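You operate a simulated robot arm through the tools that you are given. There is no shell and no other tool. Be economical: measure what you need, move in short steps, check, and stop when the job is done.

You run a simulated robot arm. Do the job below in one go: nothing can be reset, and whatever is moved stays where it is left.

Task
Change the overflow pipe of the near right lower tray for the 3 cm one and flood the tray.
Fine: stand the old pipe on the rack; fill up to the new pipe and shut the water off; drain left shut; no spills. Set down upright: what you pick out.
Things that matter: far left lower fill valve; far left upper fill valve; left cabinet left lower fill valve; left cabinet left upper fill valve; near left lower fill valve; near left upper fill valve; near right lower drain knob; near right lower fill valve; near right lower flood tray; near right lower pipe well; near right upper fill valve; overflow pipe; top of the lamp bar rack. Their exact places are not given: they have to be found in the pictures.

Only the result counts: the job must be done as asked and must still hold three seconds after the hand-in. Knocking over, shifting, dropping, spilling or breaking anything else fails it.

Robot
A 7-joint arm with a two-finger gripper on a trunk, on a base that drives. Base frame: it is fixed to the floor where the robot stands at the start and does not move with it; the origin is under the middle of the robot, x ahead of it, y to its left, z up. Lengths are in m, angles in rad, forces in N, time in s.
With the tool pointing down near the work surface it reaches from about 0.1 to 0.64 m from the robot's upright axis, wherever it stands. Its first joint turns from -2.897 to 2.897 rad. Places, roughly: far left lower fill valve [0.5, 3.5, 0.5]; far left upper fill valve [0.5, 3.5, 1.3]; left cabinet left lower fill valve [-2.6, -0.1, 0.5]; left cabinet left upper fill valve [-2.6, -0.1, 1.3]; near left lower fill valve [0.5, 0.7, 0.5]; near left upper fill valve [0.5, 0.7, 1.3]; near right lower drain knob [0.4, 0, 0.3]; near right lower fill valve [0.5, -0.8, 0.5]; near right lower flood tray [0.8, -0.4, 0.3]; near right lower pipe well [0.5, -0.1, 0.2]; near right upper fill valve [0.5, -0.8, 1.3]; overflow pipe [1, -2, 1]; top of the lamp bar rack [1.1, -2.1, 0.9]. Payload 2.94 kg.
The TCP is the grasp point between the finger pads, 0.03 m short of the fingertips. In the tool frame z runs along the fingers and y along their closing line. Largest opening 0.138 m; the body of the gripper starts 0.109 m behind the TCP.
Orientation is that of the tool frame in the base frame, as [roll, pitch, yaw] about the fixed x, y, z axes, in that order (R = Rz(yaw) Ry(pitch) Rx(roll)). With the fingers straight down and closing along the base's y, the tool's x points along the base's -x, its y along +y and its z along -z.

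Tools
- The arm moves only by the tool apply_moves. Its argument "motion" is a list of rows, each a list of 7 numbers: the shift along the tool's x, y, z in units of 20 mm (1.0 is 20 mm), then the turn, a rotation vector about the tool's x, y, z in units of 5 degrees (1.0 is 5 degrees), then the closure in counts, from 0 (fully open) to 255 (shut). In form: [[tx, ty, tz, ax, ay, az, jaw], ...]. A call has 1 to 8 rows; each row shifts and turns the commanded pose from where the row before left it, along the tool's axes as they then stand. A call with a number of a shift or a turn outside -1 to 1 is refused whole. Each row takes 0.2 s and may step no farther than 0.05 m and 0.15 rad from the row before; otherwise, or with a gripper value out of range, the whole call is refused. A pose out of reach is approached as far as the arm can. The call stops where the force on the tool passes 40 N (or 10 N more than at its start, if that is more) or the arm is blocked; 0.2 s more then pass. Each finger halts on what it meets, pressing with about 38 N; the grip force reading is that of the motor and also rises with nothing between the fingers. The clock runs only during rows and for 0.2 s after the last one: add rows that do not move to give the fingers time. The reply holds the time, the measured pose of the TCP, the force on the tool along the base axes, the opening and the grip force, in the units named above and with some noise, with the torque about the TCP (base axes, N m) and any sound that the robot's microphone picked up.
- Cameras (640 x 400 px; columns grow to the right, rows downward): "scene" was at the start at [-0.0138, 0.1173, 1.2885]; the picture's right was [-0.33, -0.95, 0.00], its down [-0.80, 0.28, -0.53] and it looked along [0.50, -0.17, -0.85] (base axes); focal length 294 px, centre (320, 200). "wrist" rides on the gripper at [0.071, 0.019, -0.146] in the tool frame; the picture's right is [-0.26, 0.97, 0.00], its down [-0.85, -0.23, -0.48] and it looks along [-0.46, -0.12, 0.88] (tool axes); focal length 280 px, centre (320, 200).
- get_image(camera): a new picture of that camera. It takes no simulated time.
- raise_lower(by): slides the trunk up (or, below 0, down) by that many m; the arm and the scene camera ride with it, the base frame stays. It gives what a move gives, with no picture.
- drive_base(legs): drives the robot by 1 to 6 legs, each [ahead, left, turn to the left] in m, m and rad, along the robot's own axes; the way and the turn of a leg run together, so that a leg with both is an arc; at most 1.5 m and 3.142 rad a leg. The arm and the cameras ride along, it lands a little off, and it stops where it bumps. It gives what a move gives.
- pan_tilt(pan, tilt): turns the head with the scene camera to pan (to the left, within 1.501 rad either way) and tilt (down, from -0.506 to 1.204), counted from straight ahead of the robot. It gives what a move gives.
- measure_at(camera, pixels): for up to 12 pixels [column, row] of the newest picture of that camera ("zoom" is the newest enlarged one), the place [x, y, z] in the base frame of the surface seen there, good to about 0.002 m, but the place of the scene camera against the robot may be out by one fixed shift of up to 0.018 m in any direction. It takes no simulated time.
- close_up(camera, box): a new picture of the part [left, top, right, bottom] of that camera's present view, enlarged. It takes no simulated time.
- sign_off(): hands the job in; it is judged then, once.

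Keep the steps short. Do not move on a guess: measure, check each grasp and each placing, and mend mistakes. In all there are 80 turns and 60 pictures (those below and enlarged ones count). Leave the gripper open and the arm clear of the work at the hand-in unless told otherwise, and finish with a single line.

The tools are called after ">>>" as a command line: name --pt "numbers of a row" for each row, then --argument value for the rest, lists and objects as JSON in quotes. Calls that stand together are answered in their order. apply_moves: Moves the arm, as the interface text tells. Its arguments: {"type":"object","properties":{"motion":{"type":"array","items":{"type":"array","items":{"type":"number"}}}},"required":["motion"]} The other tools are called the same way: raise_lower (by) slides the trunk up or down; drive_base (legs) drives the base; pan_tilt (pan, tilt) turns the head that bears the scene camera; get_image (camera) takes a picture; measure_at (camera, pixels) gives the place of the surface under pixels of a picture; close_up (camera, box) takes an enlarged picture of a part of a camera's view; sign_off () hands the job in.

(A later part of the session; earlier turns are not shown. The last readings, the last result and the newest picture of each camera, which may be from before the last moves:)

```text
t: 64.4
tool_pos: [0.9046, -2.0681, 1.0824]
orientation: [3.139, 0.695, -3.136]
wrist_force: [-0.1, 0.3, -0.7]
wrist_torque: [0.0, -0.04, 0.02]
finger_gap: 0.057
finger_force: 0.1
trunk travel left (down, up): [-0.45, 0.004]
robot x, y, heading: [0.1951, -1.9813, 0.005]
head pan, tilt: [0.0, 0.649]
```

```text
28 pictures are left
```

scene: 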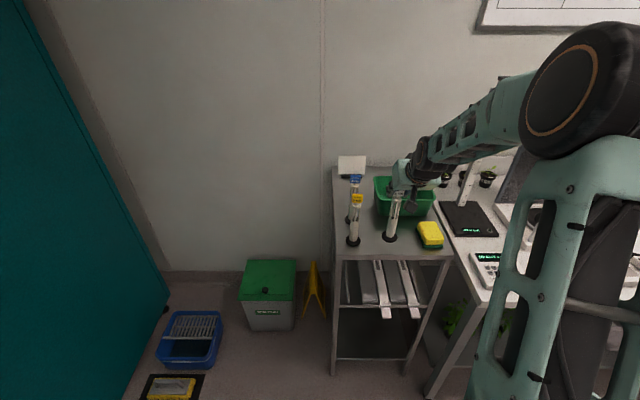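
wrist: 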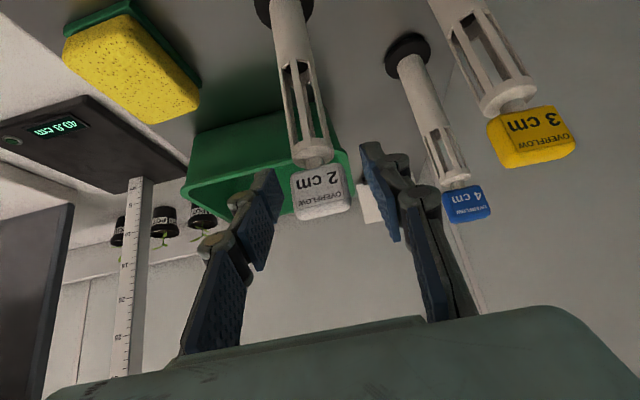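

The old pipe stands on its own. I'll back off along the tool axis 9 cm, then shift left toward the 3 cm pipe.

>>> apply_moves --pt "0 0 -1 0 0 0 150" --pt "0 0 -1 0 0 0 150" --pt "0 0 -1 0 0 0 150" --pt "0 0 -1 0 0 0 150" --pt "0 0 -0.5 0 0 0 150" --pt "0 0.5 0 0 0 0 120" --pt "0 1 0 0 0 0 120" --pt "0 1 0 0 0 0 120"

>>> apply_moves --pt "0 1 0 0 0 0 120" --pt "0 1 0 0 0 0 120" --pt "0 1 0 0 0 0 120" --pt "0 0 0 0 0 0 120"

>>> get_image --camera "wrist"

```text
t: 66.2
tool_pos: [0.8446, -2.0175, 1.1499]
orientation: [3.14, 0.697, -3.136]
wrist_force: [0.1, -0.5, 0.6]
wrist_torque: [-0.01, 0.0, -0.03]
finger_gap: 0.0729
finger_force: 0.0
trunk travel left (down, up): [-0.45, 0.004]
robot x, y, heading: [0.1913, -1.9817, -0.0]
head pan, tilt: [0.0, 0.649]
```

```text
t: 67.2
tool_pos: [0.8467, -1.9585, 1.1507]
orientation: [3.14, 0.696, -3.137]
wrist_force: [-0.3, -0.8, -0.3]
wrist_torque: [-0.02, -0.01, 0.01]
finger_gap: 0.0731
finger_force: 0.0
trunk travel left (down, up): [-0.45, 0.004]
robot x, y, heading: [0.1974, -1.9775, 0.003]
head pan, tilt: [0.0, 0.649]
```

```text
27 pictures are left
```

wrist: 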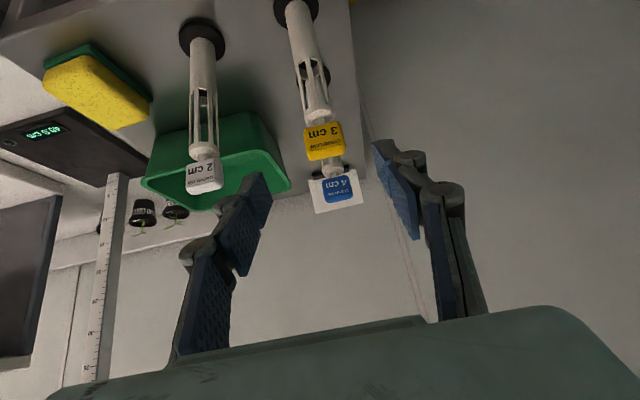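

>>> measure_at --camera "wrist" --pixels '[[325, 142], [308, 143], [342, 138], [310, 156], [343, 152], [325, 128], [203, 175], [325, 157], [340, 190], [320, 115]]'

```text
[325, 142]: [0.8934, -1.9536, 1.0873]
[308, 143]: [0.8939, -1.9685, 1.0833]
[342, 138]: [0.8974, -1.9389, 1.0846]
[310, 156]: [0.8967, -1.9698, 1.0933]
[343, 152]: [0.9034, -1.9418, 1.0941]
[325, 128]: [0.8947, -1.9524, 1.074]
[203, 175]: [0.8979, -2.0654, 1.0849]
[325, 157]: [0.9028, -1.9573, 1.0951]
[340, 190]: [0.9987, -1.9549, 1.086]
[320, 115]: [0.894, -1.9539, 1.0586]
```

All tags are at the same height. 3 cm tag centre is about (0.900,-1.955,1.084). Approaching along the tool and closing.

>>> apply_moves --pt "0.03 0.17 1 0 0 0 120" --pt "0.03 0 1 0 0 0 120" --pt "0.03 0 1 0 0 0 120" --pt "0.03 0 1 0 0 0 120" --pt "0 0 0.3 0 0 0 120" --pt "0 0 0 0 0 0 120"

>>> get_image --camera "wrist"

```text
t: 68.6
tool_pos: [0.8996, -1.9558, 1.0846]
orientation: [3.14, 0.697, -3.136]
wrist_force: [-0.6, -0.2, 1.0]
wrist_torque: [0.03, 0.01, -0.03]
finger_gap: 0.073
finger_force: 0.1
trunk travel left (down, up): [-0.45, 0.004]
robot x, y, heading: [0.1938, -1.9804, 0.007]
head pan, tilt: [0.0, 0.649]
```

```text
26 pictures are left
```

wrist: 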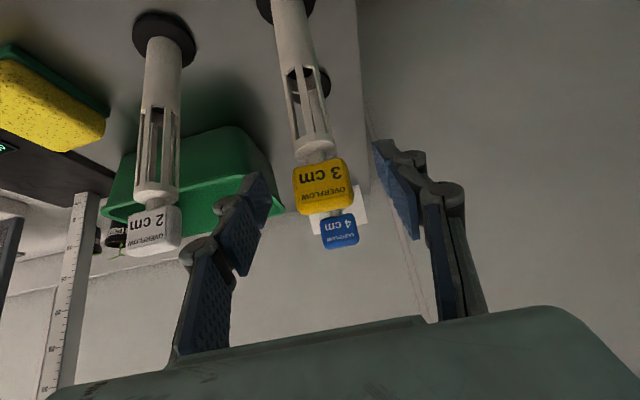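

Same picture geometry as the first grasp. Closing.

>>> apply_moves --pt "0 0 0 0 0 0 160" --pt "0 0 0 0 0 0 200" --pt "0 0 0 0 0 0 255" --pt "0 0 0 0 0 0 255" --pt "0 0 0 0 0 0 255"

>>> apply_moves --pt "-0.32 0 -0.38 0 0 0 255" --pt "-0.32 0 -0.38 0 0 0 255" --pt "-0.5 0 -0.6 0 0 0 255" --pt "-0.5 0 -0.6 0 0 0 255" --pt "-0.5 0 -0.6 0 0 0 255"

>>> get_image --camera "wrist"

```text
t: 69.8
tool_pos: [0.8998, -1.9553, 1.0826]
orientation: [3.141, 0.696, -3.137]
wrist_force: [0.0, 0.5, 0.2]
wrist_torque: [0.06, 0.03, 0.02]
finger_gap: 0.0328
finger_force: 37.6
trunk travel left (down, up): [-0.45, 0.004]
robot x, y, heading: [0.1938, -1.984, 0.003]
head pan, tilt: [0.0, 0.649]
```

```text
t: 71.0
tool_pos: [0.8977, -1.9576, 1.1498]
orientation: [3.138, 0.696, -3.136]
wrist_force: [-1.0, -0.8, -1.0]
wrist_torque: [0.0, -0.03, 0.01]
finger_gap: 0.0328
finger_force: 38.2
trunk travel left (down, up): [-0.45, 0.004]
robot x, y, heading: [0.194, -1.9837, 0.006]
head pan, tilt: [0.0, 0.649]
```

```text
25 pictures are left
```

wrist: 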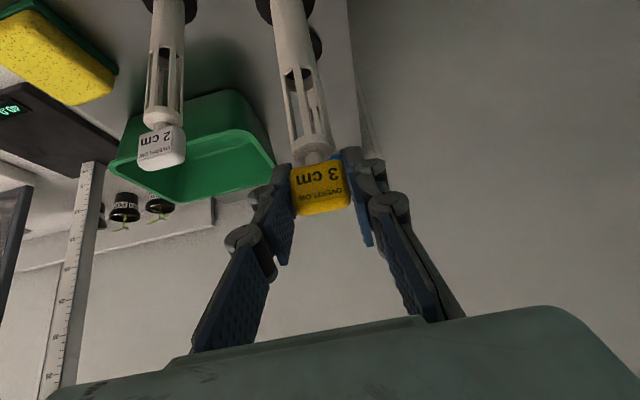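

The 3 cm pipe is held. Now reverse the route: back out, around the door, and to the cabinet.

>>> drive_base --legs '[[-1.5, 0, 0], [-0.15, 0, 0], [0, 1.4, 0], [0, 0.47, 0]]'

>>> apply_moves --pt "0.82 0 0.98 0 0 0 255" --pt "0.82 0 0.98 0 0 0 255" --pt "0.82 0 0.98 0 0 0 255" --pt "0.82 0 0.98 0 0 0 255" --pt "0.82 0 0.98 0 0 0 255" --pt "0.82 0 0.98 0 0 0 255" --pt "0.82 0 0.98 0 0 0 255" --pt "0.82 0 0.98 0 0 0 255"

>>> raise_lower --by -0.3

>>> pan_tilt --pan -0.2 --tilt 0.6

>>> get_image --camera "scene"

```text
t: 95.8
tool_pos: [-0.7778, -0.1046, 1.1485]
orientation: [3.139, 0.696, 3.138]
wrist_force: [-1.0, 0.2, -1.6]
wrist_torque: [0.02, -0.02, 0.01]
finger_gap: 0.0323
finger_force: 38.2
trunk travel left (down, up): [-0.45, 0.004]
robot x, y, heading: [-1.4812, -0.1243, -0.002]
head pan, tilt: [0.0, 0.649]
```

```text
t: 97.6
tool_pos: [-0.777, -0.1038, 0.9458]
orientation: [3.14, 0.697, 3.14]
wrist_force: [0.5, 0.7, -1.0]
wrist_torque: [-0.03, 0.02, -0.01]
finger_gap: 0.0322
finger_force: 37.8
trunk travel left (down, up): [-0.45, 0.004]
robot x, y, heading: [-1.4834, -0.1254, -0.008]
head pan, tilt: [0.0, 0.649]
```

```text
t: 100.6
tool_pos: [-0.7777, -0.1047, 0.6472]
orientation: [3.142, 0.696, 3.138]
wrist_force: [-0.2, -0.1, -1.3]
wrist_torque: [-0.02, 0.02, 0.01]
finger_gap: 0.0321
finger_force: 37.9
trunk travel left (down, up): [-0.15, 0.304]
robot x, y, heading: [-1.4791, -0.1239, -0.005]
head pan, tilt: [0.0, 0.649]
```

```text
t: 101.3
tool_pos: [-0.7779, -0.1046, 0.6453]
orientation: [3.139, 0.695, 3.138]
wrist_force: [-0.1, -0.5, -2.0]
wrist_torque: [-0.02, -0.02, -0.01]
finger_gap: 0.0323
finger_force: 37.8
trunk travel left (down, up): [-0.15, 0.304]
robot x, y, heading: [-1.4793, -0.1277, -0.004]
head pan, tilt: [-0.201, 0.6]
```

```text
24 pictures are left
```

scene: 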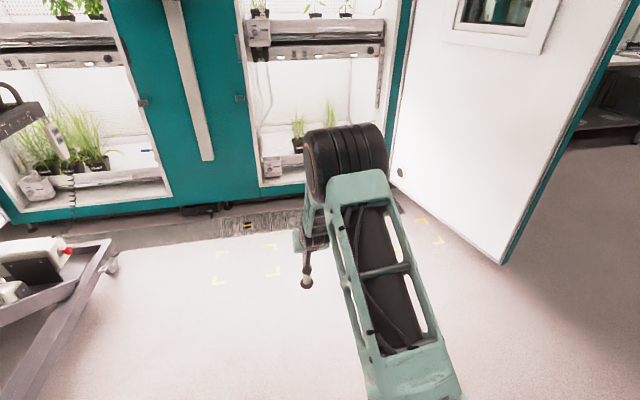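

Path ahead is clear. I'll drop 2 cm and drive forward 1.1 m, trimming y.

>>> apply_moves --pt "0.64 0 0.77 0 0 0 255"

>>> drive_base --legs '[[1.1, 0.02, 0.004]]'

>>> pan_tilt --pan -0.15 --tilt 0.75

>>> get_image --camera "scene"

>>> get_image --camera "wrist"

```text
t: 101.8
tool_pos: [-0.7786, -0.1031, 0.625]
orientation: [3.14, 0.696, 3.139]
wrist_force: [-0.2, 0.3, -1.3]
wrist_torque: [-0.02, 0.04, -0.02]
finger_gap: 0.0323
finger_force: 37.7
trunk travel left (down, up): [-0.15, 0.304]
robot x, y, heading: [-1.48, -0.1221, -0.01]
head pan, tilt: [-0.201, 0.6]
```

```text
t: 107.5
tool_pos: [0.3447, -0.0697, 0.6255]
orientation: [3.14, 0.696, -3.132]
wrist_force: [-0.8, -0.6, -1.5]
wrist_torque: [0.0, -0.04, 0.02]
finger_gap: 0.0323
finger_force: 38.2
trunk travel left (down, up): [-0.15, 0.304]
robot x, y, heading: [-0.356, -0.104, 0.009]
head pan, tilt: [-0.201, 0.6]
```

```text
t: 108.2
tool_pos: [0.3451, -0.0705, 0.6257]
orientation: [3.14, 0.696, -3.132]
wrist_force: [0.9, 0.0, -0.5]
wrist_torque: [0.01, -0.02, -0.01]
finger_gap: 0.0322
finger_force: 38.1
trunk travel left (down, up): [-0.15, 0.304]
robot x, y, heading: [-0.3561, -0.105, 0.007]
head pan, tilt: [-0.15, 0.75]
```

```text
23 pictures are left
```

scene: 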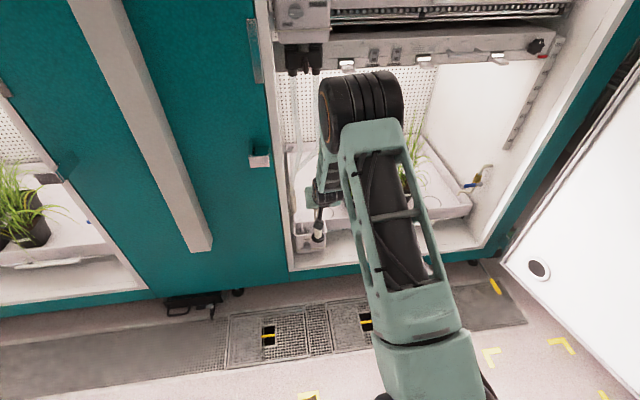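

```text
22 pictures are left
```

wrist: 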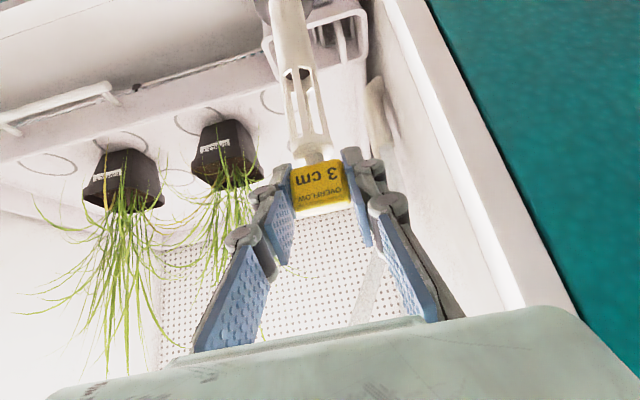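

I'm 13 cm short in x and 1.5 cm off in y. Moving the arm above the well at the same height.

>>> apply_moves --pt "-0.85 -0.12 0.71 0 0 0 255" --pt "-0.85 -0.12 0.71 0 0 0 255" --pt "-0.85 -0.12 0.71 0 0 0 255" --pt "-0.85 -0.12 0.71 0 0 0 255" --pt "-0.85 -0.12 0.71 0 0 0 255" --pt "-0.85 -0.12 0.71 0 0 0 255" --pt "0 0 0 0 0 0 255"

>>> close_up --camera "scene" --box '[270, 150, 370, 280]'

```text
t: 109.8
tool_pos: [0.4783, -0.0818, 0.6265]
orientation: [3.14, 0.698, -3.131]
wrist_force: [0.1, 0.2, -1.8]
wrist_torque: [-0.04, 0.0, 0.02]
finger_gap: 0.032
finger_force: 37.7
trunk travel left (down, up): [-0.15, 0.304]
robot x, y, heading: [-0.3551, -0.1009, 0.012]
head pan, tilt: [-0.15, 0.75]
```

```text
3.08 times, centred on (320, 215) of scene
```

zoom: 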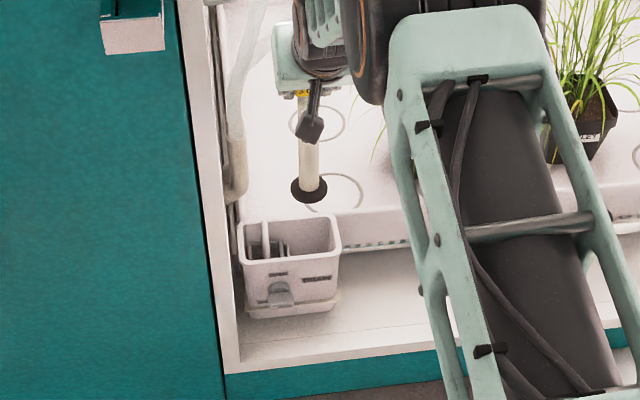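

>>> measure_at --camera "zoom" --pixels '[[292, 190], [327, 188], [309, 201], [309, 178], [310, 150], [334, 245], [280, 258], [243, 265]]'

```text
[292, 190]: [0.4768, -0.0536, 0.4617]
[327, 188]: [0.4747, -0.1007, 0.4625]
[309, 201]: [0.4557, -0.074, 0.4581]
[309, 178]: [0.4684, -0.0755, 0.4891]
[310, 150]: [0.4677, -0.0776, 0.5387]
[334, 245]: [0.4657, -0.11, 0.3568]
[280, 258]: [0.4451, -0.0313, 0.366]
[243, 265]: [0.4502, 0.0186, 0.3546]
```

Foot position relative to the well matches how the old one came out; 3.5 mm trim in y. Lowering 0.15 m.

>>> apply_moves --pt "0 -0.18 0 0 0 0 255" --pt "0.82 0 0.98 0 0 0 255" --pt "0.82 0 0.98 0 0 0 255" --pt "0.82 0 0.98 0 0 0 255" --pt "0.82 0 0.98 0 0 0 255" --pt "0.82 0 0.98 0 0 0 255" --pt "0.82 0 0.98 0 0 0 255"

>>> get_image --camera "wrist"

```text
t: 111.4
tool_pos: [0.4786, -0.0881, 0.4731]
orientation: [3.14, 0.699, -3.131]
wrist_force: [-0.2, 0.8, 0.1]
wrist_torque: [-0.01, 0.05, 0.02]
finger_gap: 0.0321
finger_force: 37.6
trunk travel left (down, up): [-0.15, 0.304]
robot x, y, heading: [-0.3575, -0.1013, 0.012]
head pan, tilt: [-0.15, 0.75]
```

```text
20 pictures are left
```

wrist: 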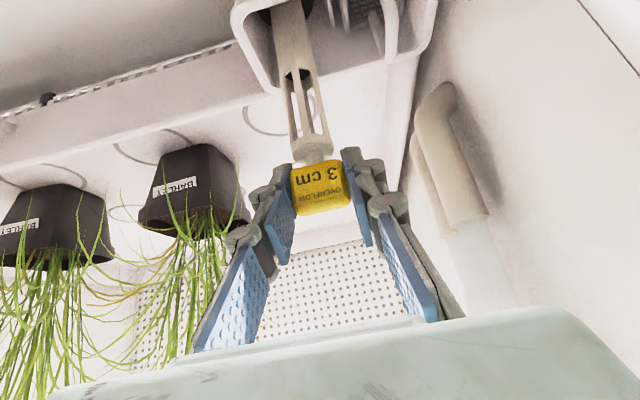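

The pipe is inside the box. I'll trim y by 2.5 mm and lower in 10 mm steps.

>>> apply_moves --pt "0 0.12 0 0 0 0 255" --pt "0.32 0 0.38 0 0 0 255" --pt "0.32 0 0.38 0 0 0 255" --pt "0.32 0 0.38 0 0 0 255" --pt "0.32 0 0.38 0 0 0 255" --pt "0.32 0 0.38 0 0 0 255"

>>> apply_moves --pt "0.16 0 0.19 0 0 0 255" --pt "0.1 0 0.12 0 0 0 255" --pt "0.1 0 0.12 0 0 0 255" --pt "0.06 0 0.08 0 0 0 255"

```text
t: 112.8
tool_pos: [0.4774, -0.0842, 0.4217]
orientation: [3.14, 0.696, -3.132]
wrist_force: [0.1, 0.3, -1.0]
wrist_torque: [-0.01, -0.02, -0.01]
finger_gap: 0.0322
finger_force: 38.0
trunk travel left (down, up): [-0.15, 0.304]
robot x, y, heading: [-0.3591, -0.1042, 0.014]
head pan, tilt: [-0.15, 0.75]
```

```text
t: 113.8
tool_pos: [0.477, -0.0849, 0.4079]
orientation: [3.139, 0.697, -3.13]
wrist_force: [0.4, -0.4, -0.9]
wrist_torque: [0.02, -0.02, -0.02]
finger_gap: 0.0321
finger_force: 37.8
trunk travel left (down, up): [-0.15, 0.304]
robot x, y, heading: [-0.3593, -0.1025, 0.007]
head pan, tilt: [-0.15, 0.75]
```

No contact yet at the old height. I'll creep on in 2 mm steps until it seats.

>>> apply_moves --pt "0.064 0 0.077 0 0 0 255" --pt "0.064 0 0.077 0 0 0 255"

>>> apply_moves --pt "0.048 0 0.058 0 0 0 255"

>>> get_image --camera "wrist"

```text
t: 114.4
tool_pos: [0.4781, -0.0832, 0.4077]
orientation: [3.139, 0.701, -3.131]
wrist_force: [-2.5, -2.1, 11.4]
wrist_torque: [-0.31, 0.74, 0.02]
finger_gap: 0.0322
finger_force: 38.3
trunk travel left (down, up): [-0.15, 0.304]
robot x, y, heading: [-0.356, -0.0993, 0.015]
head pan, tilt: [-0.15, 0.75]
```

```text
t: 114.8
tool_pos: [0.4771, -0.0824, 0.4078]
orientation: [3.139, 0.701, -3.132]
wrist_force: [-1.8, -2.4, 14.3]
wrist_torque: [-0.42, 0.56, 0.04]
finger_gap: 0.0323
finger_force: 38.5
trunk travel left (down, up): [-0.15, 0.304]
robot x, y, heading: [-0.3588, -0.1008, 0.009]
head pan, tilt: [-0.15, 0.75]
```

```text
19 pictures are left
```

wrist: 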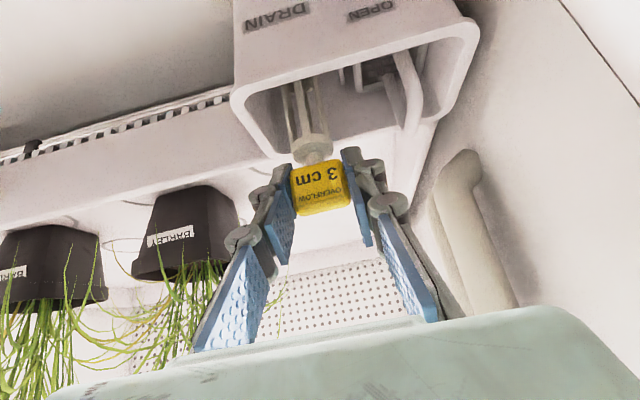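

Contact at 14 N exactly at the old pipe's seated height (0.408). Easing off and releasing.

>>> apply_moves --pt "-0.06 0 -0.07 0 0 0 255" --pt "0 0 0 0 0 0 180" --pt "0 0 0 0 0 0 160" --pt "0 0 0 0 0 0 130" --pt "0 0 0 0 0 0 130"

>>> apply_moves --pt "0 0 -1 0 0 0 130" --pt "0 0 -1 0 0 0 130" --pt "0 0 -1 0 0 0 130" --pt "0 0 -1 0 0 0 130" --pt "0 0 -1 0 0 0 130" --pt "0 0 -1 0 0 0 130"

>>> get_image --camera "wrist"

```text
t: 116.0
tool_pos: [0.4774, -0.0838, 0.406]
orientation: [3.141, 0.695, -3.133]
wrist_force: [0.5, 0.4, 0.2]
wrist_torque: [-0.03, -0.01, 0.03]
finger_gap: 0.0675
finger_force: 0.0
trunk travel left (down, up): [-0.15, 0.304]
robot x, y, heading: [-0.3589, -0.1019, 0.01]
head pan, tilt: [-0.15, 0.75]
```

```text
t: 117.4
tool_pos: [0.402, -0.0836, 0.4969]
orientation: [3.14, 0.698, -3.131]
wrist_force: [0.4, 0.7, 0.2]
wrist_torque: [-0.01, 0.0, 0.03]
finger_gap: 0.0678
finger_force: 0.0
trunk travel left (down, up): [-0.15, 0.304]
robot x, y, heading: [-0.3583, -0.1008, 0.011]
head pan, tilt: [-0.15, 0.75]
```

```text
18 pictures are left
```

wrist: 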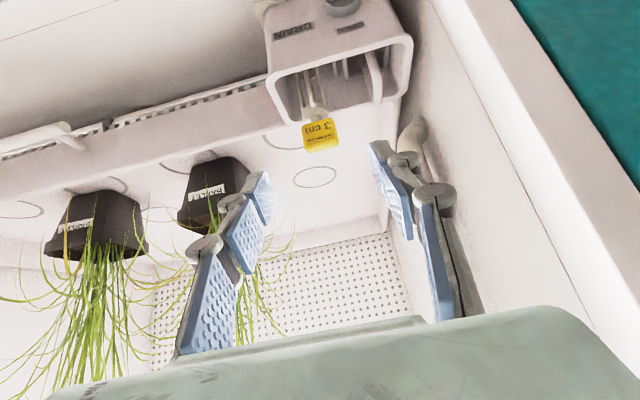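

The pipe stands in the well. I'll check the tag's place and look at the knob.

>>> measure_at --camera "wrist" --pixels '[[320, 134], [307, 130], [333, 127], [309, 147], [335, 143], [316, 112], [310, 80], [345, 5]]'

>>> apply_moves --pt "0.3 0 -1 0 0 0 60" --pt "0.3 0 -1 0 0 0 0" --pt "0.3 0 -1 0 0 0 0" --pt "0.3 0 -1 0 0 0 0"

>>> close_up --camera "wrist" --box '[260, 20, 420, 150]'

```text
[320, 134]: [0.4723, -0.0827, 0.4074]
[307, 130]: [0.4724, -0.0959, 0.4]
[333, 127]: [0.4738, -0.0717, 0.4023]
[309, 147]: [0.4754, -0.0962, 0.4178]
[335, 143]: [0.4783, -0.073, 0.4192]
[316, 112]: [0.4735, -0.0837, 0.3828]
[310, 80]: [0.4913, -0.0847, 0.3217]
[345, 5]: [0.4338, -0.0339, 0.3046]
```

```text
t: 118.4
tool_pos: [0.3314, -0.0848, 0.5446]
orientation: [3.141, 0.697, -3.131]
wrist_force: [0.7, -0.2, 0.7]
wrist_torque: [0.0, -0.04, 0.01]
finger_gap: 0.1381
finger_force: 0.2
trunk travel left (down, up): [-0.15, 0.304]
robot x, y, heading: [-0.3637, -0.1024, 0.012]
head pan, tilt: [-0.15, 0.75]
```

```text
3.08 times, centred on (340, 85) of wrist
```

zoom: 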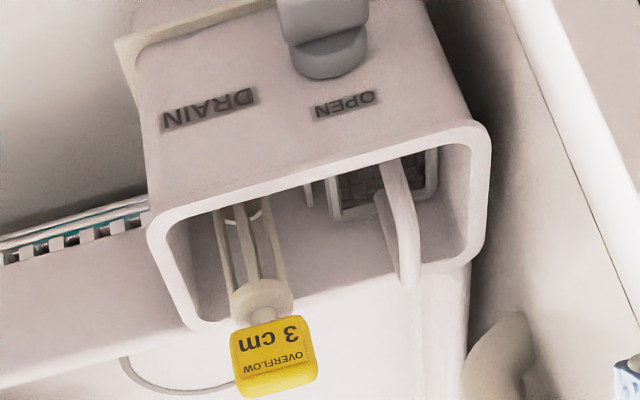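

Seated upright at the same place as the old one. Next the fill valve, at scene about (475,180), and the knob's position.

>>> close_up --camera "scene" --box '[440, 150, 510, 220]'

>>> measure_at --camera "zoom" --pixels '[[200, 200], [320, 200], [330, 150], [345, 120], [290, 190], [260, 190], [240, 200], [400, 150], [370, 110], [320, 170], [300, 240], [440, 110]]'

>>> close_up --camera "scene" --box '[280, 210, 340, 270]'

```text
5.71 times, centred on (475, 185) of scene
```

zoom: 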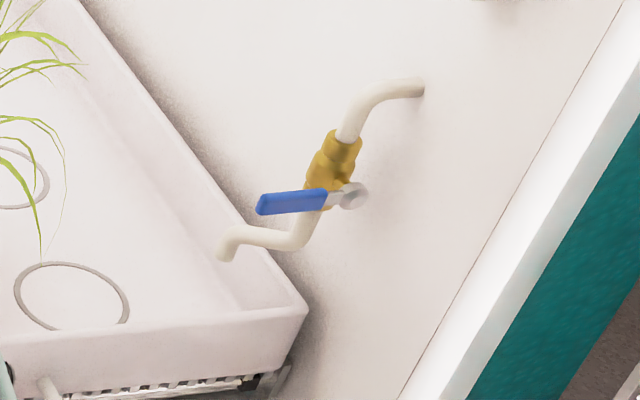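

```text
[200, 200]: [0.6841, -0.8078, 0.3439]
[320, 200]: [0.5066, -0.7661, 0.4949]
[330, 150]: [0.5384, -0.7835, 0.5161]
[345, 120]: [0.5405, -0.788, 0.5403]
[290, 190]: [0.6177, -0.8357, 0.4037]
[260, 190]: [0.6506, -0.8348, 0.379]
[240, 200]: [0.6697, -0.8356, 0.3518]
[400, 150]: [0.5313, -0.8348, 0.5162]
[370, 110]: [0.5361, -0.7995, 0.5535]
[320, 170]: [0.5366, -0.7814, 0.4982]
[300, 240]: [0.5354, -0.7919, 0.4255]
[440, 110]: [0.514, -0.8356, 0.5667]
```

```text
6.67 times, centred on (310, 240) of scene
```

zoom: 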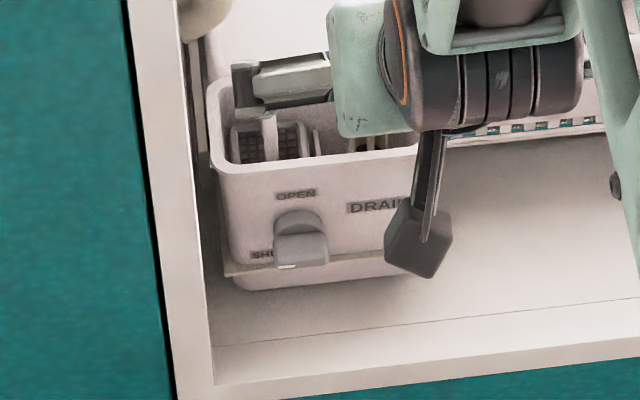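

The drain knob's pointer is on the SHUT side. The valve: blue lever is horizontal (across the vertical pipe, so closed), pivot at the right end, tip pointing left. I'll shift the base right to face it.

>>> drive_base --legs '[[0, -0.42, -0.01], [0.1, 0, 0]]'

>>> apply_moves --pt "0 0 0 0 -1 0 140" --pt "0 0 0 0 -1 0 140" --pt "0 0 0 0 -1 0 140" --pt "0 0 0 0 -1 0 140" --pt "0 0 0 0 -1 0 140" --pt "0 0 0 0 -1 0 140"

>>> pan_tilt --pan -0.4 --tilt 0.75

>>> get_image --camera "scene"

```text
t: 123.3
tool_pos: [0.4287, -0.5114, 0.5449]
orientation: [3.14, 0.697, 3.138]
wrist_force: [-0.6, 0.4, -0.6]
wrist_torque: [-0.03, -0.04, 0.01]
finger_gap: 0.1381
finger_force: 0.1
trunk travel left (down, up): [-0.15, 0.304]
robot x, y, heading: [-0.2642, -0.5181, 0.003]
head pan, tilt: [-0.15, 0.75]
```

```text
t: 124.7
tool_pos: [0.4283, -0.5108, 0.5445]
orientation: [3.138, 1.223, 3.136]
wrist_force: [-0.1, 0.4, 0.1]
wrist_torque: [0.02, 0.02, 0.01]
finger_gap: 0.0622
finger_force: 0.0
trunk travel left (down, up): [-0.15, 0.304]
robot x, y, heading: [-0.2637, -0.5161, -0.006]
head pan, tilt: [-0.15, 0.75]
```

```text
t: 125.5
tool_pos: [0.4289, -0.5114, 0.546]
orientation: [3.137, 1.22, 3.134]
wrist_force: [-0.1, 0.2, -0.6]
wrist_torque: [-0.01, -0.01, -0.03]
finger_gap: 0.0622
finger_force: 0.1
trunk travel left (down, up): [-0.15, 0.304]
robot x, y, heading: [-0.2586, -0.5167, -0.009]
head pan, tilt: [-0.4, 0.75]
```

```text
14 pictures are left
```

scene: 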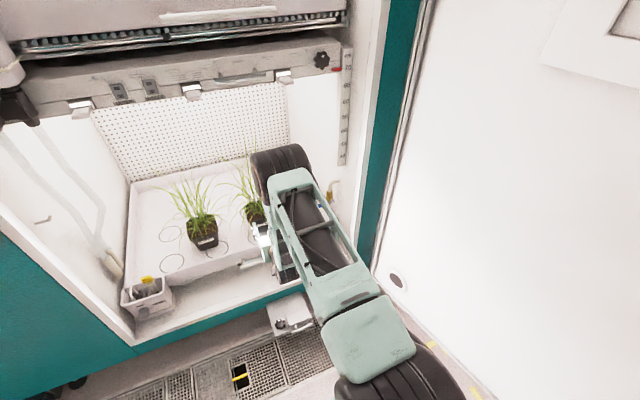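

The arm hides the valve from the scene camera; I'll use the wrist camera. Move right 0.2 m with a slight retreat.

>>> apply_moves --pt "0 -1 -0.3 0 0 0 140" --pt "0 -1 -0.3 0 0 0 140" --pt "0 -1 -0.3 0 0 0 140" --pt "0 -1 -0.3 0 0 0 140" --pt "0 -1 -0.3 0 0 0 140" --pt "0 -1 -0.3 0 0 0 140" --pt "0 -1 -0.3 0 0 0 140" --pt "0 -1 -0.3 0 0 0 140"

>>> get_image --camera "wrist"

```text
t: 127.3
tool_pos: [0.3821, -0.6717, 0.5592]
orientation: [3.134, 1.219, 3.136]
wrist_force: [-0.3, 0.5, -0.6]
wrist_torque: [0.02, 0.01, -0.03]
finger_gap: 0.0621
finger_force: 0.0
trunk travel left (down, up): [-0.15, 0.304]
robot x, y, heading: [-0.264, -0.5176, -0.002]
head pan, tilt: [-0.4, 0.75]
```

```text
13 pictures are left
```

wrist: 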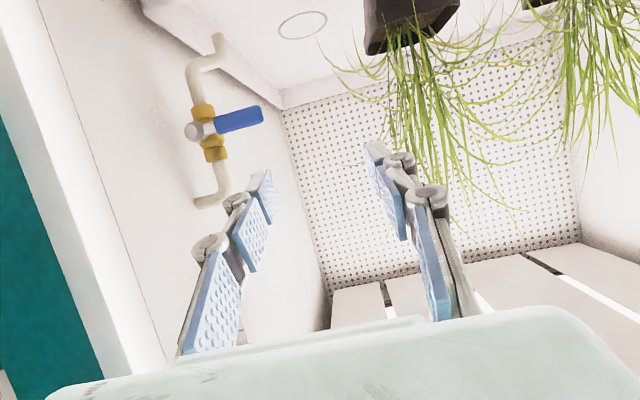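

The valve is visible at (215,125): pivot about (195,130), blue lever tip about (263,113). Measuring with the wrist camera.

>>> measure_at --camera "wrist" --pixels '[[193, 131], [205, 128], [220, 124], [240, 119], [260, 114], [240, 112], [241, 128], [203, 110], [213, 152], [220, 50], [195, 85], [140, 150]]'

```text
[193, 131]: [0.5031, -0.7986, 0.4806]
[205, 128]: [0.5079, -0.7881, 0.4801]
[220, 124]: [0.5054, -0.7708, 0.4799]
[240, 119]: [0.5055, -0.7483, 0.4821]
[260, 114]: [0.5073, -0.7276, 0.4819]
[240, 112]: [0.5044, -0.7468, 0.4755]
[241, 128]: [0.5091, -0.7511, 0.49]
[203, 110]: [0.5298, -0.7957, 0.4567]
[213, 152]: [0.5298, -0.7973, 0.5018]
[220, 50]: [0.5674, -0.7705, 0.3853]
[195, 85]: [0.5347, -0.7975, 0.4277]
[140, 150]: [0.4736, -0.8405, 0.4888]
```

Pivot at (y −0.798, z 0.481); lever to y −0.725, front face x≈0.505. I'll use the fingers as a loose fork around the lever: roll the tool 60° so it suits lever angles from level to steeply down.

>>> apply_moves --pt "0 0 0 0 0 1 140" --pt "0 0 0 0 0 1 160" --pt "0 0 0 0 0 1 172" --pt "0 0 0 0 0 1 172" --pt "0 0 0 0 0 1 172" --pt "0 0 0 0 0 1 172" --pt "0 0 0 0 0 1 172" --pt "0 0 0 0 0 1 172"

>>> apply_moves --pt "0 0 0 0 0 1 172" --pt "0 0 0 0 0 1 172" --pt "0 0 0 0 0 1 172" --pt "0 0 0 0 0 1 172" --pt "0 0 0 0 0 0 172"

```text
t: 129.1
tool_pos: [0.3821, -0.6711, 0.561]
orientation: [2.086, 0.799, 1.952]
wrist_force: [-0.2, 0.3, -1.2]
wrist_torque: [-0.02, 0.02, -0.01]
finger_gap: 0.0448
finger_force: 0.2
trunk travel left (down, up): [-0.15, 0.304]
robot x, y, heading: [-0.2579, -0.515, -0.004]
head pan, tilt: [-0.4, 0.75]
```

```text
t: 130.3
tool_pos: [0.3819, -0.6711, 0.5618]
orientation: [1.971, 0.484, 1.764]
wrist_force: [1.0, -0.7, 0.0]
wrist_torque: [0.02, -0.02, 0.01]
finger_gap: 0.045
finger_force: 0.2
trunk travel left (down, up): [-0.15, 0.304]
robot x, y, heading: [-0.2606, -0.5163, -0.001]
head pan, tilt: [-0.4, 0.75]
```

Now translate to the stand-off point (0.426,−0.745,0.512), 7 cm short of the lever along the tool.

>>> apply_moves --pt "-0.6 -0.81 0.73 0 0 0 172" --pt "-0.6 -0.81 0.73 0 0 0 172" --pt "-0.6 -0.81 0.73 0 0 0 172" --pt "-0.6 -0.81 0.73 0 0 0 172" --pt "0 0 0 0 0 0 172"

>>> get_image --camera "wrist"

```text
t: 131.5
tool_pos: [0.4251, -0.7464, 0.5127]
orientation: [1.972, 0.486, 1.765]
wrist_force: [-0.5, -0.3, 0.7]
wrist_torque: [0.04, -0.03, 0.0]
finger_gap: 0.0447
finger_force: 0.2
trunk travel left (down, up): [-0.15, 0.304]
robot x, y, heading: [-0.2599, -0.5195, -0.005]
head pan, tilt: [-0.4, 0.75]
```

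```text
12 pictures are left
```

wrist: 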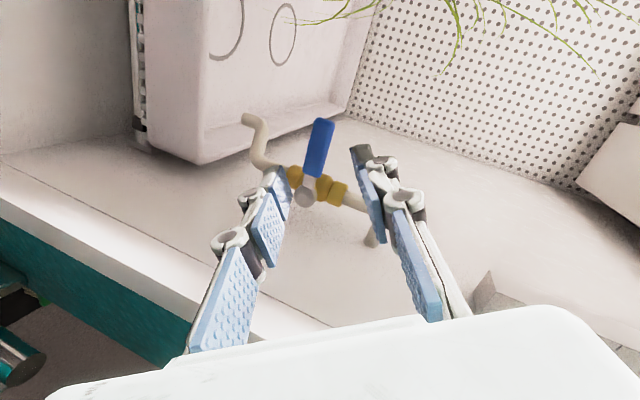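

The lever (315,150) lies right ahead between the fingers. Advance 7 cm.

>>> apply_moves --pt "0 0 1 0 0 0 172" --pt "0 0 1 0 0 0 172" --pt "0 0 1 0 0 0 172" --pt "0 0 0.5 0 0 0 172" --pt "0 0 0 0 0 0 172"

>>> get_image --camera "wrist"

```text
t: 132.7
tool_pos: [0.4932, -0.7463, 0.4872]
orientation: [1.97, 0.486, 1.765]
wrist_force: [0.4, 0.4, 0.7]
wrist_torque: [0.03, 0.01, 0.03]
finger_gap: 0.045
finger_force: 0.0
trunk travel left (down, up): [-0.15, 0.304]
robot x, y, heading: [-0.2621, -0.516, -0.005]
head pan, tilt: [-0.4, 0.75]
```

```text
11 pictures are left
```

wrist: 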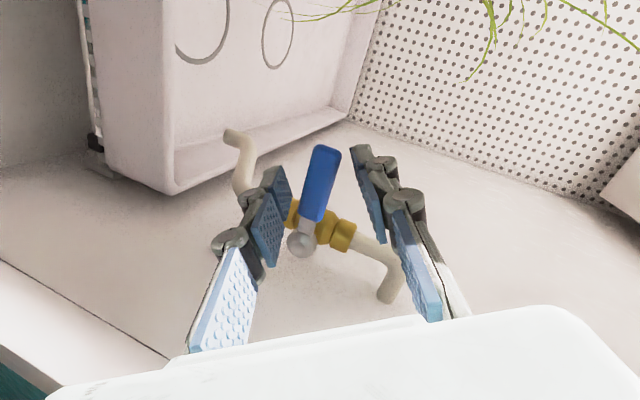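

Lever is inside the fork. I'll push it down along the arc gently and watch the force to learn whether it opens that way.

>>> apply_moves --pt "0.12 -0.3 0.12 0 0 0 172" --pt "0.12 -0.3 0.12 0 0 0 172" --pt "0.04 -0.33 0.11 0 0 0 172"

>>> apply_moves --pt "0.03 -0.2 0.07 0 0 0 172"

```text
t: 133.5
tool_pos: [0.4915, -0.749, 0.4672]
orientation: [1.97, 0.488, 1.764]
wrist_force: [0.7, 0.1, 1.2]
wrist_torque: [-0.02, 0.05, -0.01]
finger_gap: 0.0453
finger_force: 0.3
trunk travel left (down, up): [-0.15, 0.304]
robot x, y, heading: [-0.2601, -0.5142, -0.003]
head pan, tilt: [-0.4, 0.75]
```

```text
t: 133.9
tool_pos: [0.4912, -0.7502, 0.4622]
orientation: [1.971, 0.487, 1.766]
wrist_force: [1.2, 0.6, 0.4]
wrist_torque: [0.01, 0.02, -0.01]
finger_gap: 0.0457
finger_force: 0.6
trunk travel left (down, up): [-0.15, 0.304]
robot x, y, heading: [-0.2642, -0.5155, -0.007]
head pan, tilt: [-0.4, 0.75]
```

>>> apply_moves --pt "0 -0.33 0.1 0 0 0 172" --pt "-0.05 -0.33 0.1 0 0 0 172" --pt "-0.05 -0.33 0.1 0 0 0 172"

>>> get_image --camera "wrist"

```text
t: 134.7
tool_pos: [0.4921, -0.7613, 0.4452]
orientation: [1.969, 0.487, 1.766]
wrist_force: [0.4, 0.9, 1.2]
wrist_torque: [-0.02, -0.03, -0.01]
finger_gap: 0.0459
finger_force: 1.1
trunk travel left (down, up): [-0.15, 0.304]
robot x, y, heading: [-0.2608, -0.5171, -0.006]
head pan, tilt: [-0.4, 0.75]
```

```text
10 pictures are left
```

wrist: 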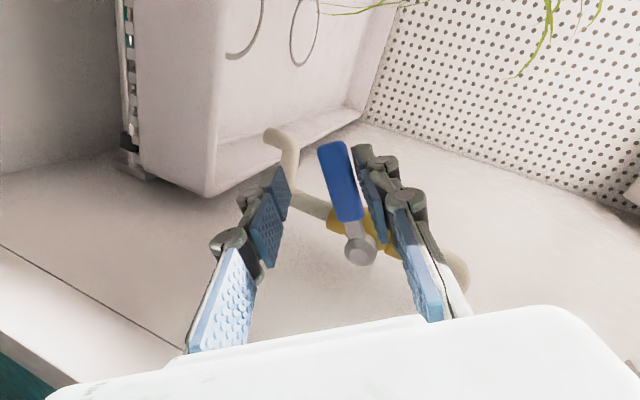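

The lever has turned about 30° downward, so this is the opening direction. Continue.

>>> apply_moves --pt "-0.1 -0.33 0.08 0 0 0 172" --pt "-0.14 -0.31 0.07 0 0 0 172" --pt "-0.16 -0.31 0.06 0 0 0 172" --pt "-0.18 -0.31 0.06 0 0 0 172"

>>> get_image --camera "wrist"

```text
t: 135.7
tool_pos: [0.491, -0.785, 0.4283]
orientation: [1.971, 0.488, 1.765]
wrist_force: [1.2, 2.5, -0.6]
wrist_torque: [-0.05, 0.01, 0.07]
finger_gap: 0.0457
finger_force: 0.3
trunk travel left (down, up): [-0.15, 0.304]
robot x, y, heading: [-0.2579, -0.5179, -0.003]
head pan, tilt: [-0.4, 0.75]
```

```text
9 pictures are left
```

wrist: 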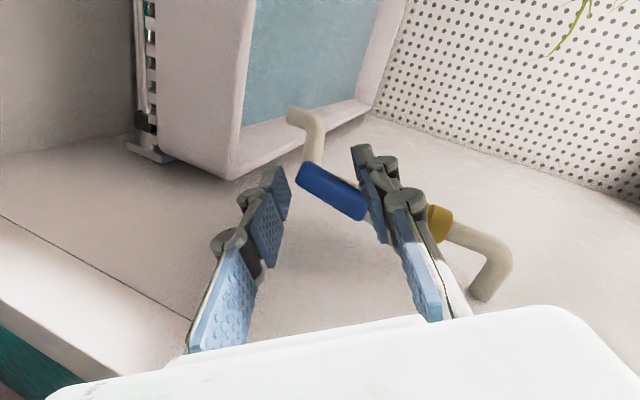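

Water is already in the tray (blue at (300,60)). Measuring its level before any more time passes.

>>> measure_at --camera "wrist" --pixels '[[300, 60], [340, 40], [290, 100], [245, 130], [230, 20], [245, 100]]'

```text
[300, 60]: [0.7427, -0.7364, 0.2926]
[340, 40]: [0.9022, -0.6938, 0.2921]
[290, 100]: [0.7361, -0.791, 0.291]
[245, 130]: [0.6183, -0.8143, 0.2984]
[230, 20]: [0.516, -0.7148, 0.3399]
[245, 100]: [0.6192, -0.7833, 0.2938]
```

The level is only ~2 mm (0.292). I'll wait 1.8 s and measure again to get the rate.

>>> apply_moves --pt "0 0 0 0 0 0 172" --pt "0 0 0 0 0 0 172" --pt "0 0 0 0 0 0 172" --pt "0 0 0 0 0 0 172" --pt "0 0 0 0 0 0 172" --pt "0 0 0 0 0 0 172" --pt "0 0 0 0 0 0 172" --pt "0 0 0 0 0 0 172"

>>> get_image --camera "wrist"

>>> measure_at --camera "wrist" --pixels '[[300, 60], [340, 40], [330, 60], [300, 30], [245, 130], [270, 50]]'

```text
t: 137.5
tool_pos: [0.4912, -0.7853, 0.4292]
orientation: [1.969, 0.486, 1.765]
wrist_force: [-0.2, 0.6, -1.2]
wrist_torque: [-0.02, -0.01, 0.0]
finger_gap: 0.0448
finger_force: 0.0
trunk travel left (down, up): [-0.15, 0.304]
robot x, y, heading: [-0.2609, -0.5153, -0.001]
head pan, tilt: [-0.4, 0.75]
```

```text
8 pictures are left
```

wrist: 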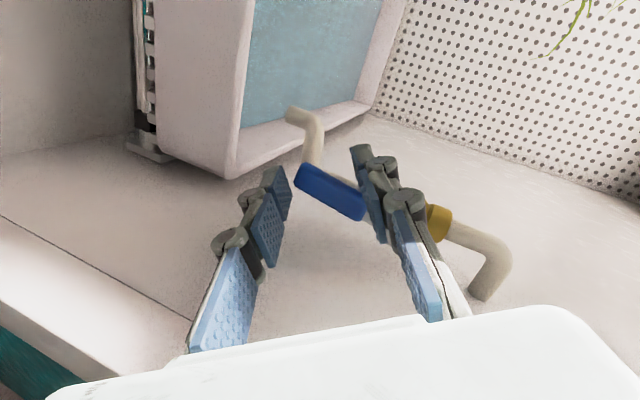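

```text
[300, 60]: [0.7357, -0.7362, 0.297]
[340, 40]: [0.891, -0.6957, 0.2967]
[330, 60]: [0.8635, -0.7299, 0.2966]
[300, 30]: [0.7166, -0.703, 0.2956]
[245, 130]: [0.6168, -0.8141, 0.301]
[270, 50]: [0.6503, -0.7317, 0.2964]
```

The rate is about 2.5 mm/s; target level ≈ 0.320. Wait about 7 s and measure.

>>> apply_moves --pt "0 0 0 0 0 0 172" --pt "0 0 0 0 0 0 172" --pt "0 0 0 0 0 0 172" --pt "0 0 0 0 0 0 172" --pt "0 0 0 0 0 0 172" --pt "0 0 0 0 0 0 172" --pt "0 0 0 0 0 0 172" --pt "0 0 0 0 0 0 172"

>>> apply_moves --pt "0 0 0 0 0 0 172" --pt "0 0 0 0 0 0 172" --pt "0 0 0 0 0 0 172" --pt "0 0 0 0 0 0 172" --pt "0 0 0 0 0 0 172" --pt "0 0 0 0 0 0 172" --pt "0 0 0 0 0 0 172" --pt "0 0 0 0 0 0 172"

>>> apply_moves --pt "0 0 0 0 0 0 172" --pt "0 0 0 0 0 0 172" --pt "0 0 0 0 0 0 172" --pt "0 0 0 0 0 0 172" --pt "0 0 0 0 0 0 172" --pt "0 0 0 0 0 0 172" --pt "0 0 0 0 0 0 172" --pt "0 0 0 0 0 0 172"

>>> get_image --camera "wrist"

>>> measure_at --camera "wrist" --pixels '[[300, 60], [340, 40], [330, 60], [300, 30], [290, 90], [270, 50]]'

```text
t: 139.3
tool_pos: [0.4907, -0.7844, 0.4285]
orientation: [1.969, 0.486, 1.765]
wrist_force: [1.1, -0.1, 0.3]
wrist_torque: [0.04, -0.01, 0.0]
finger_gap: 0.045
finger_force: 0.1
trunk travel left (down, up): [-0.15, 0.304]
robot x, y, heading: [-0.2615, -0.5145, 0.0]
head pan, tilt: [-0.4, 0.75]
```

```text
t: 141.1
tool_pos: [0.4911, -0.7866, 0.4286]
orientation: [1.972, 0.487, 1.765]
wrist_force: [0.4, 0.4, 0.6]
wrist_torque: [-0.02, 0.0, 0.02]
finger_gap: 0.0447
finger_force: 0.0
trunk travel left (down, up): [-0.15, 0.304]
robot x, y, heading: [-0.2611, -0.5168, -0.009]
head pan, tilt: [-0.4, 0.75]
```

```text
t: 142.9
tool_pos: [0.4921, -0.7858, 0.4284]
orientation: [1.971, 0.486, 1.765]
wrist_force: [-0.6, 0.2, -0.5]
wrist_torque: [0.01, -0.02, -0.05]
finger_gap: 0.0449
finger_force: 0.0
trunk travel left (down, up): [-0.15, 0.304]
robot x, y, heading: [-0.265, -0.5154, 0.0]
head pan, tilt: [-0.4, 0.75]
```

```text
7 pictures are left
```

wrist: 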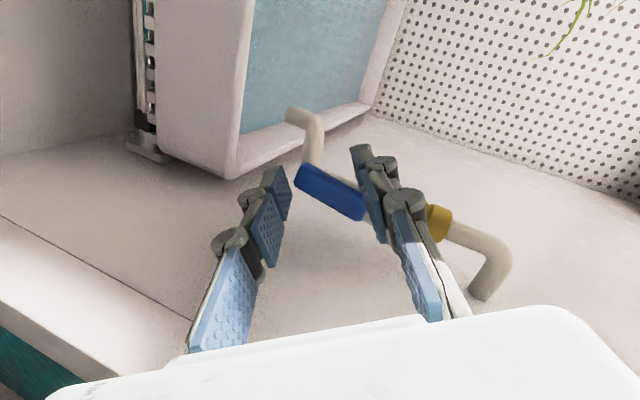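

```text
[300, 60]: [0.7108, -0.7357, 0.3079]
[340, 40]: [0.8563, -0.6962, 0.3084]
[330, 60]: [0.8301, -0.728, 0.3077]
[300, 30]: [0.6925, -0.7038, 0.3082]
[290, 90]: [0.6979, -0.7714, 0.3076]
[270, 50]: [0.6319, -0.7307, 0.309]
```

2.1 mm/s, level 0.308. Wait another ~7 s; overflow should then cap it near 0.320 (tray rim is 0.34).

>>> apply_moves --pt "0 0 0 0 0 0 172" --pt "0 0 0 0 0 0 172" --pt "0 0 0 0 0 0 172" --pt "0 0 0 0 0 0 172" --pt "0 0 0 0 0 0 172" --pt "0 0 0 0 0 0 172" --pt "0 0 0 0 0 0 172" --pt "0 0 0 0 0 0 172"

>>> apply_moves --pt "0 0 0 0 0 0 172" --pt "0 0 0 0 0 0 172" --pt "0 0 0 0 0 0 172" --pt "0 0 0 0 0 0 172" --pt "0 0 0 0 0 0 172" --pt "0 0 0 0 0 0 172" --pt "0 0 0 0 0 0 172" --pt "0 0 0 0 0 0 172"

>>> apply_moves --pt "0 0 0 0 0 0 172" --pt "0 0 0 0 0 0 172" --pt "0 0 0 0 0 0 172" --pt "0 0 0 0 0 0 172" --pt "0 0 0 0 0 0 172" --pt "0 0 0 0 0 0 172" --pt "0 0 0 0 0 0 172" --pt "0 0 0 0 0 0 172"

>>> get_image --camera "wrist"

>>> measure_at --camera "wrist" --pixels '[[300, 60], [340, 40], [330, 60], [300, 30], [290, 90], [270, 50], [215, 130], [225, 60]]'

```text
t: 144.7
tool_pos: [0.4905, -0.7852, 0.4293]
orientation: [1.972, 0.487, 1.765]
wrist_force: [-0.6, -0.5, 0.7]
wrist_torque: [-0.01, 0.0, 0.02]
finger_gap: 0.0447
finger_force: 0.1
trunk travel left (down, up): [-0.15, 0.304]
robot x, y, heading: [-0.2567, -0.5166, -0.004]
head pan, tilt: [-0.4, 0.75]
```

```text
t: 146.5
tool_pos: [0.4912, -0.7854, 0.4291]
orientation: [1.97, 0.487, 1.764]
wrist_force: [0.7, -0.2, -0.7]
wrist_torque: [-0.02, 0.03, 0.0]
finger_gap: 0.0451
finger_force: 0.1
trunk travel left (down, up): [-0.15, 0.304]
robot x, y, heading: [-0.2621, -0.517, -0.004]
head pan, tilt: [-0.4, 0.75]
```

```text
t: 148.3
tool_pos: [0.4918, -0.785, 0.4281]
orientation: [1.971, 0.488, 1.763]
wrist_force: [0.6, -0.2, 0.3]
wrist_torque: [-0.04, 0.0, 0.02]
finger_gap: 0.0451
finger_force: 0.1
trunk travel left (down, up): [-0.15, 0.304]
robot x, y, heading: [-0.2628, -0.5191, -0.001]
head pan, tilt: [-0.4, 0.75]
```

```text
6 pictures are left
```

wrist: 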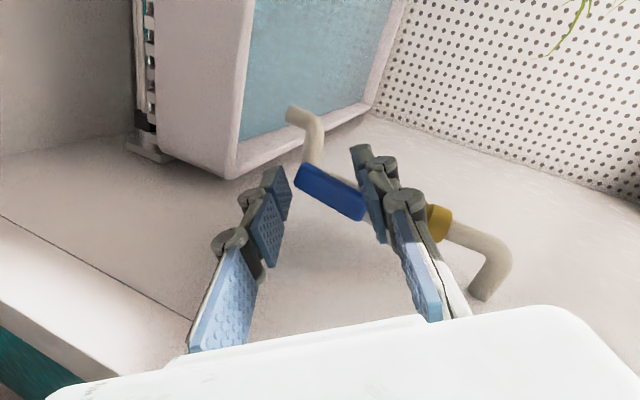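

```text
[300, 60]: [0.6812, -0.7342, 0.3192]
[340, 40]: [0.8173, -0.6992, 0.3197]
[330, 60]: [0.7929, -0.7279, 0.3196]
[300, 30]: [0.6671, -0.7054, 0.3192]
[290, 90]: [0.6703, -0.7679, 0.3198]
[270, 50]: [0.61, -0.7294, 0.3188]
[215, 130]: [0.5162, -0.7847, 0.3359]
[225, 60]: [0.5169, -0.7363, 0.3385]
```

Level 0.3195, i.e. about 3 cm over the floor. A second more, then close by reversing the arc.

>>> apply_moves --pt "0 0 0 0 0 0 172" --pt "0 0 0 0 0 0 172" --pt "0 0 0 0 0 0 172" --pt "0.34 0.62 -0.12 0 0 0 172" --pt "0.24 0.64 -0.15 0 0 0 172" --pt "0.1 0.66 -0.2 0 0 0 172" --pt "0 0.33 -0.1 0 0 0 172" --pt "-0.03 0.2 -0.07 0 0 0 172"

>>> apply_moves --pt "-0.04 0.33 -0.11 0 0 0 172" --pt "-0.24 0.6 -0.24 0 0 0 172" --pt "-0.14 0.25 -0.1 0 0 0 172" --pt "0 0 0 0 0 0 172"

>>> get_image --camera "wrist"

```text
t: 150.1
tool_pos: [0.493, -0.7496, 0.4669]
orientation: [1.968, 0.488, 1.762]
wrist_force: [-0.1, -1.2, -1.2]
wrist_torque: [0.0, 0.07, 0.01]
finger_gap: 0.0458
finger_force: 0.6
trunk travel left (down, up): [-0.15, 0.304]
robot x, y, heading: [-0.2644, -0.5177, -0.005]
head pan, tilt: [-0.4, 0.75]
```

```text
t: 151.1
tool_pos: [0.4925, -0.7434, 0.4908]
orientation: [1.971, 0.485, 1.764]
wrist_force: [-0.5, 1.6, -4.6]
wrist_torque: [0.16, 0.09, 0.01]
finger_gap: 0.0472
finger_force: 2.1
trunk travel left (down, up): [-0.15, 0.304]
robot x, y, heading: [-0.2619, -0.5194, -0.004]
head pan, tilt: [-0.4, 0.75]
```

```text
5 pictures are left
```

wrist: 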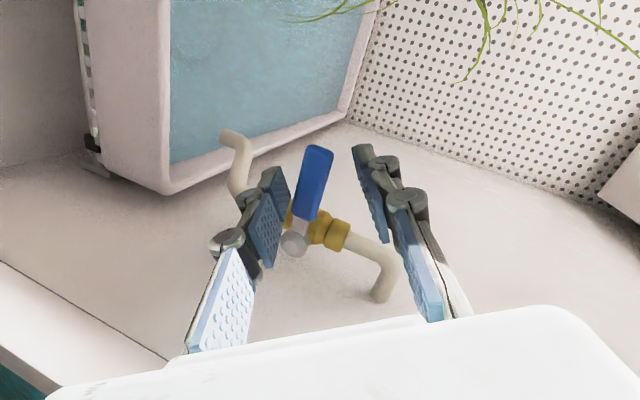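

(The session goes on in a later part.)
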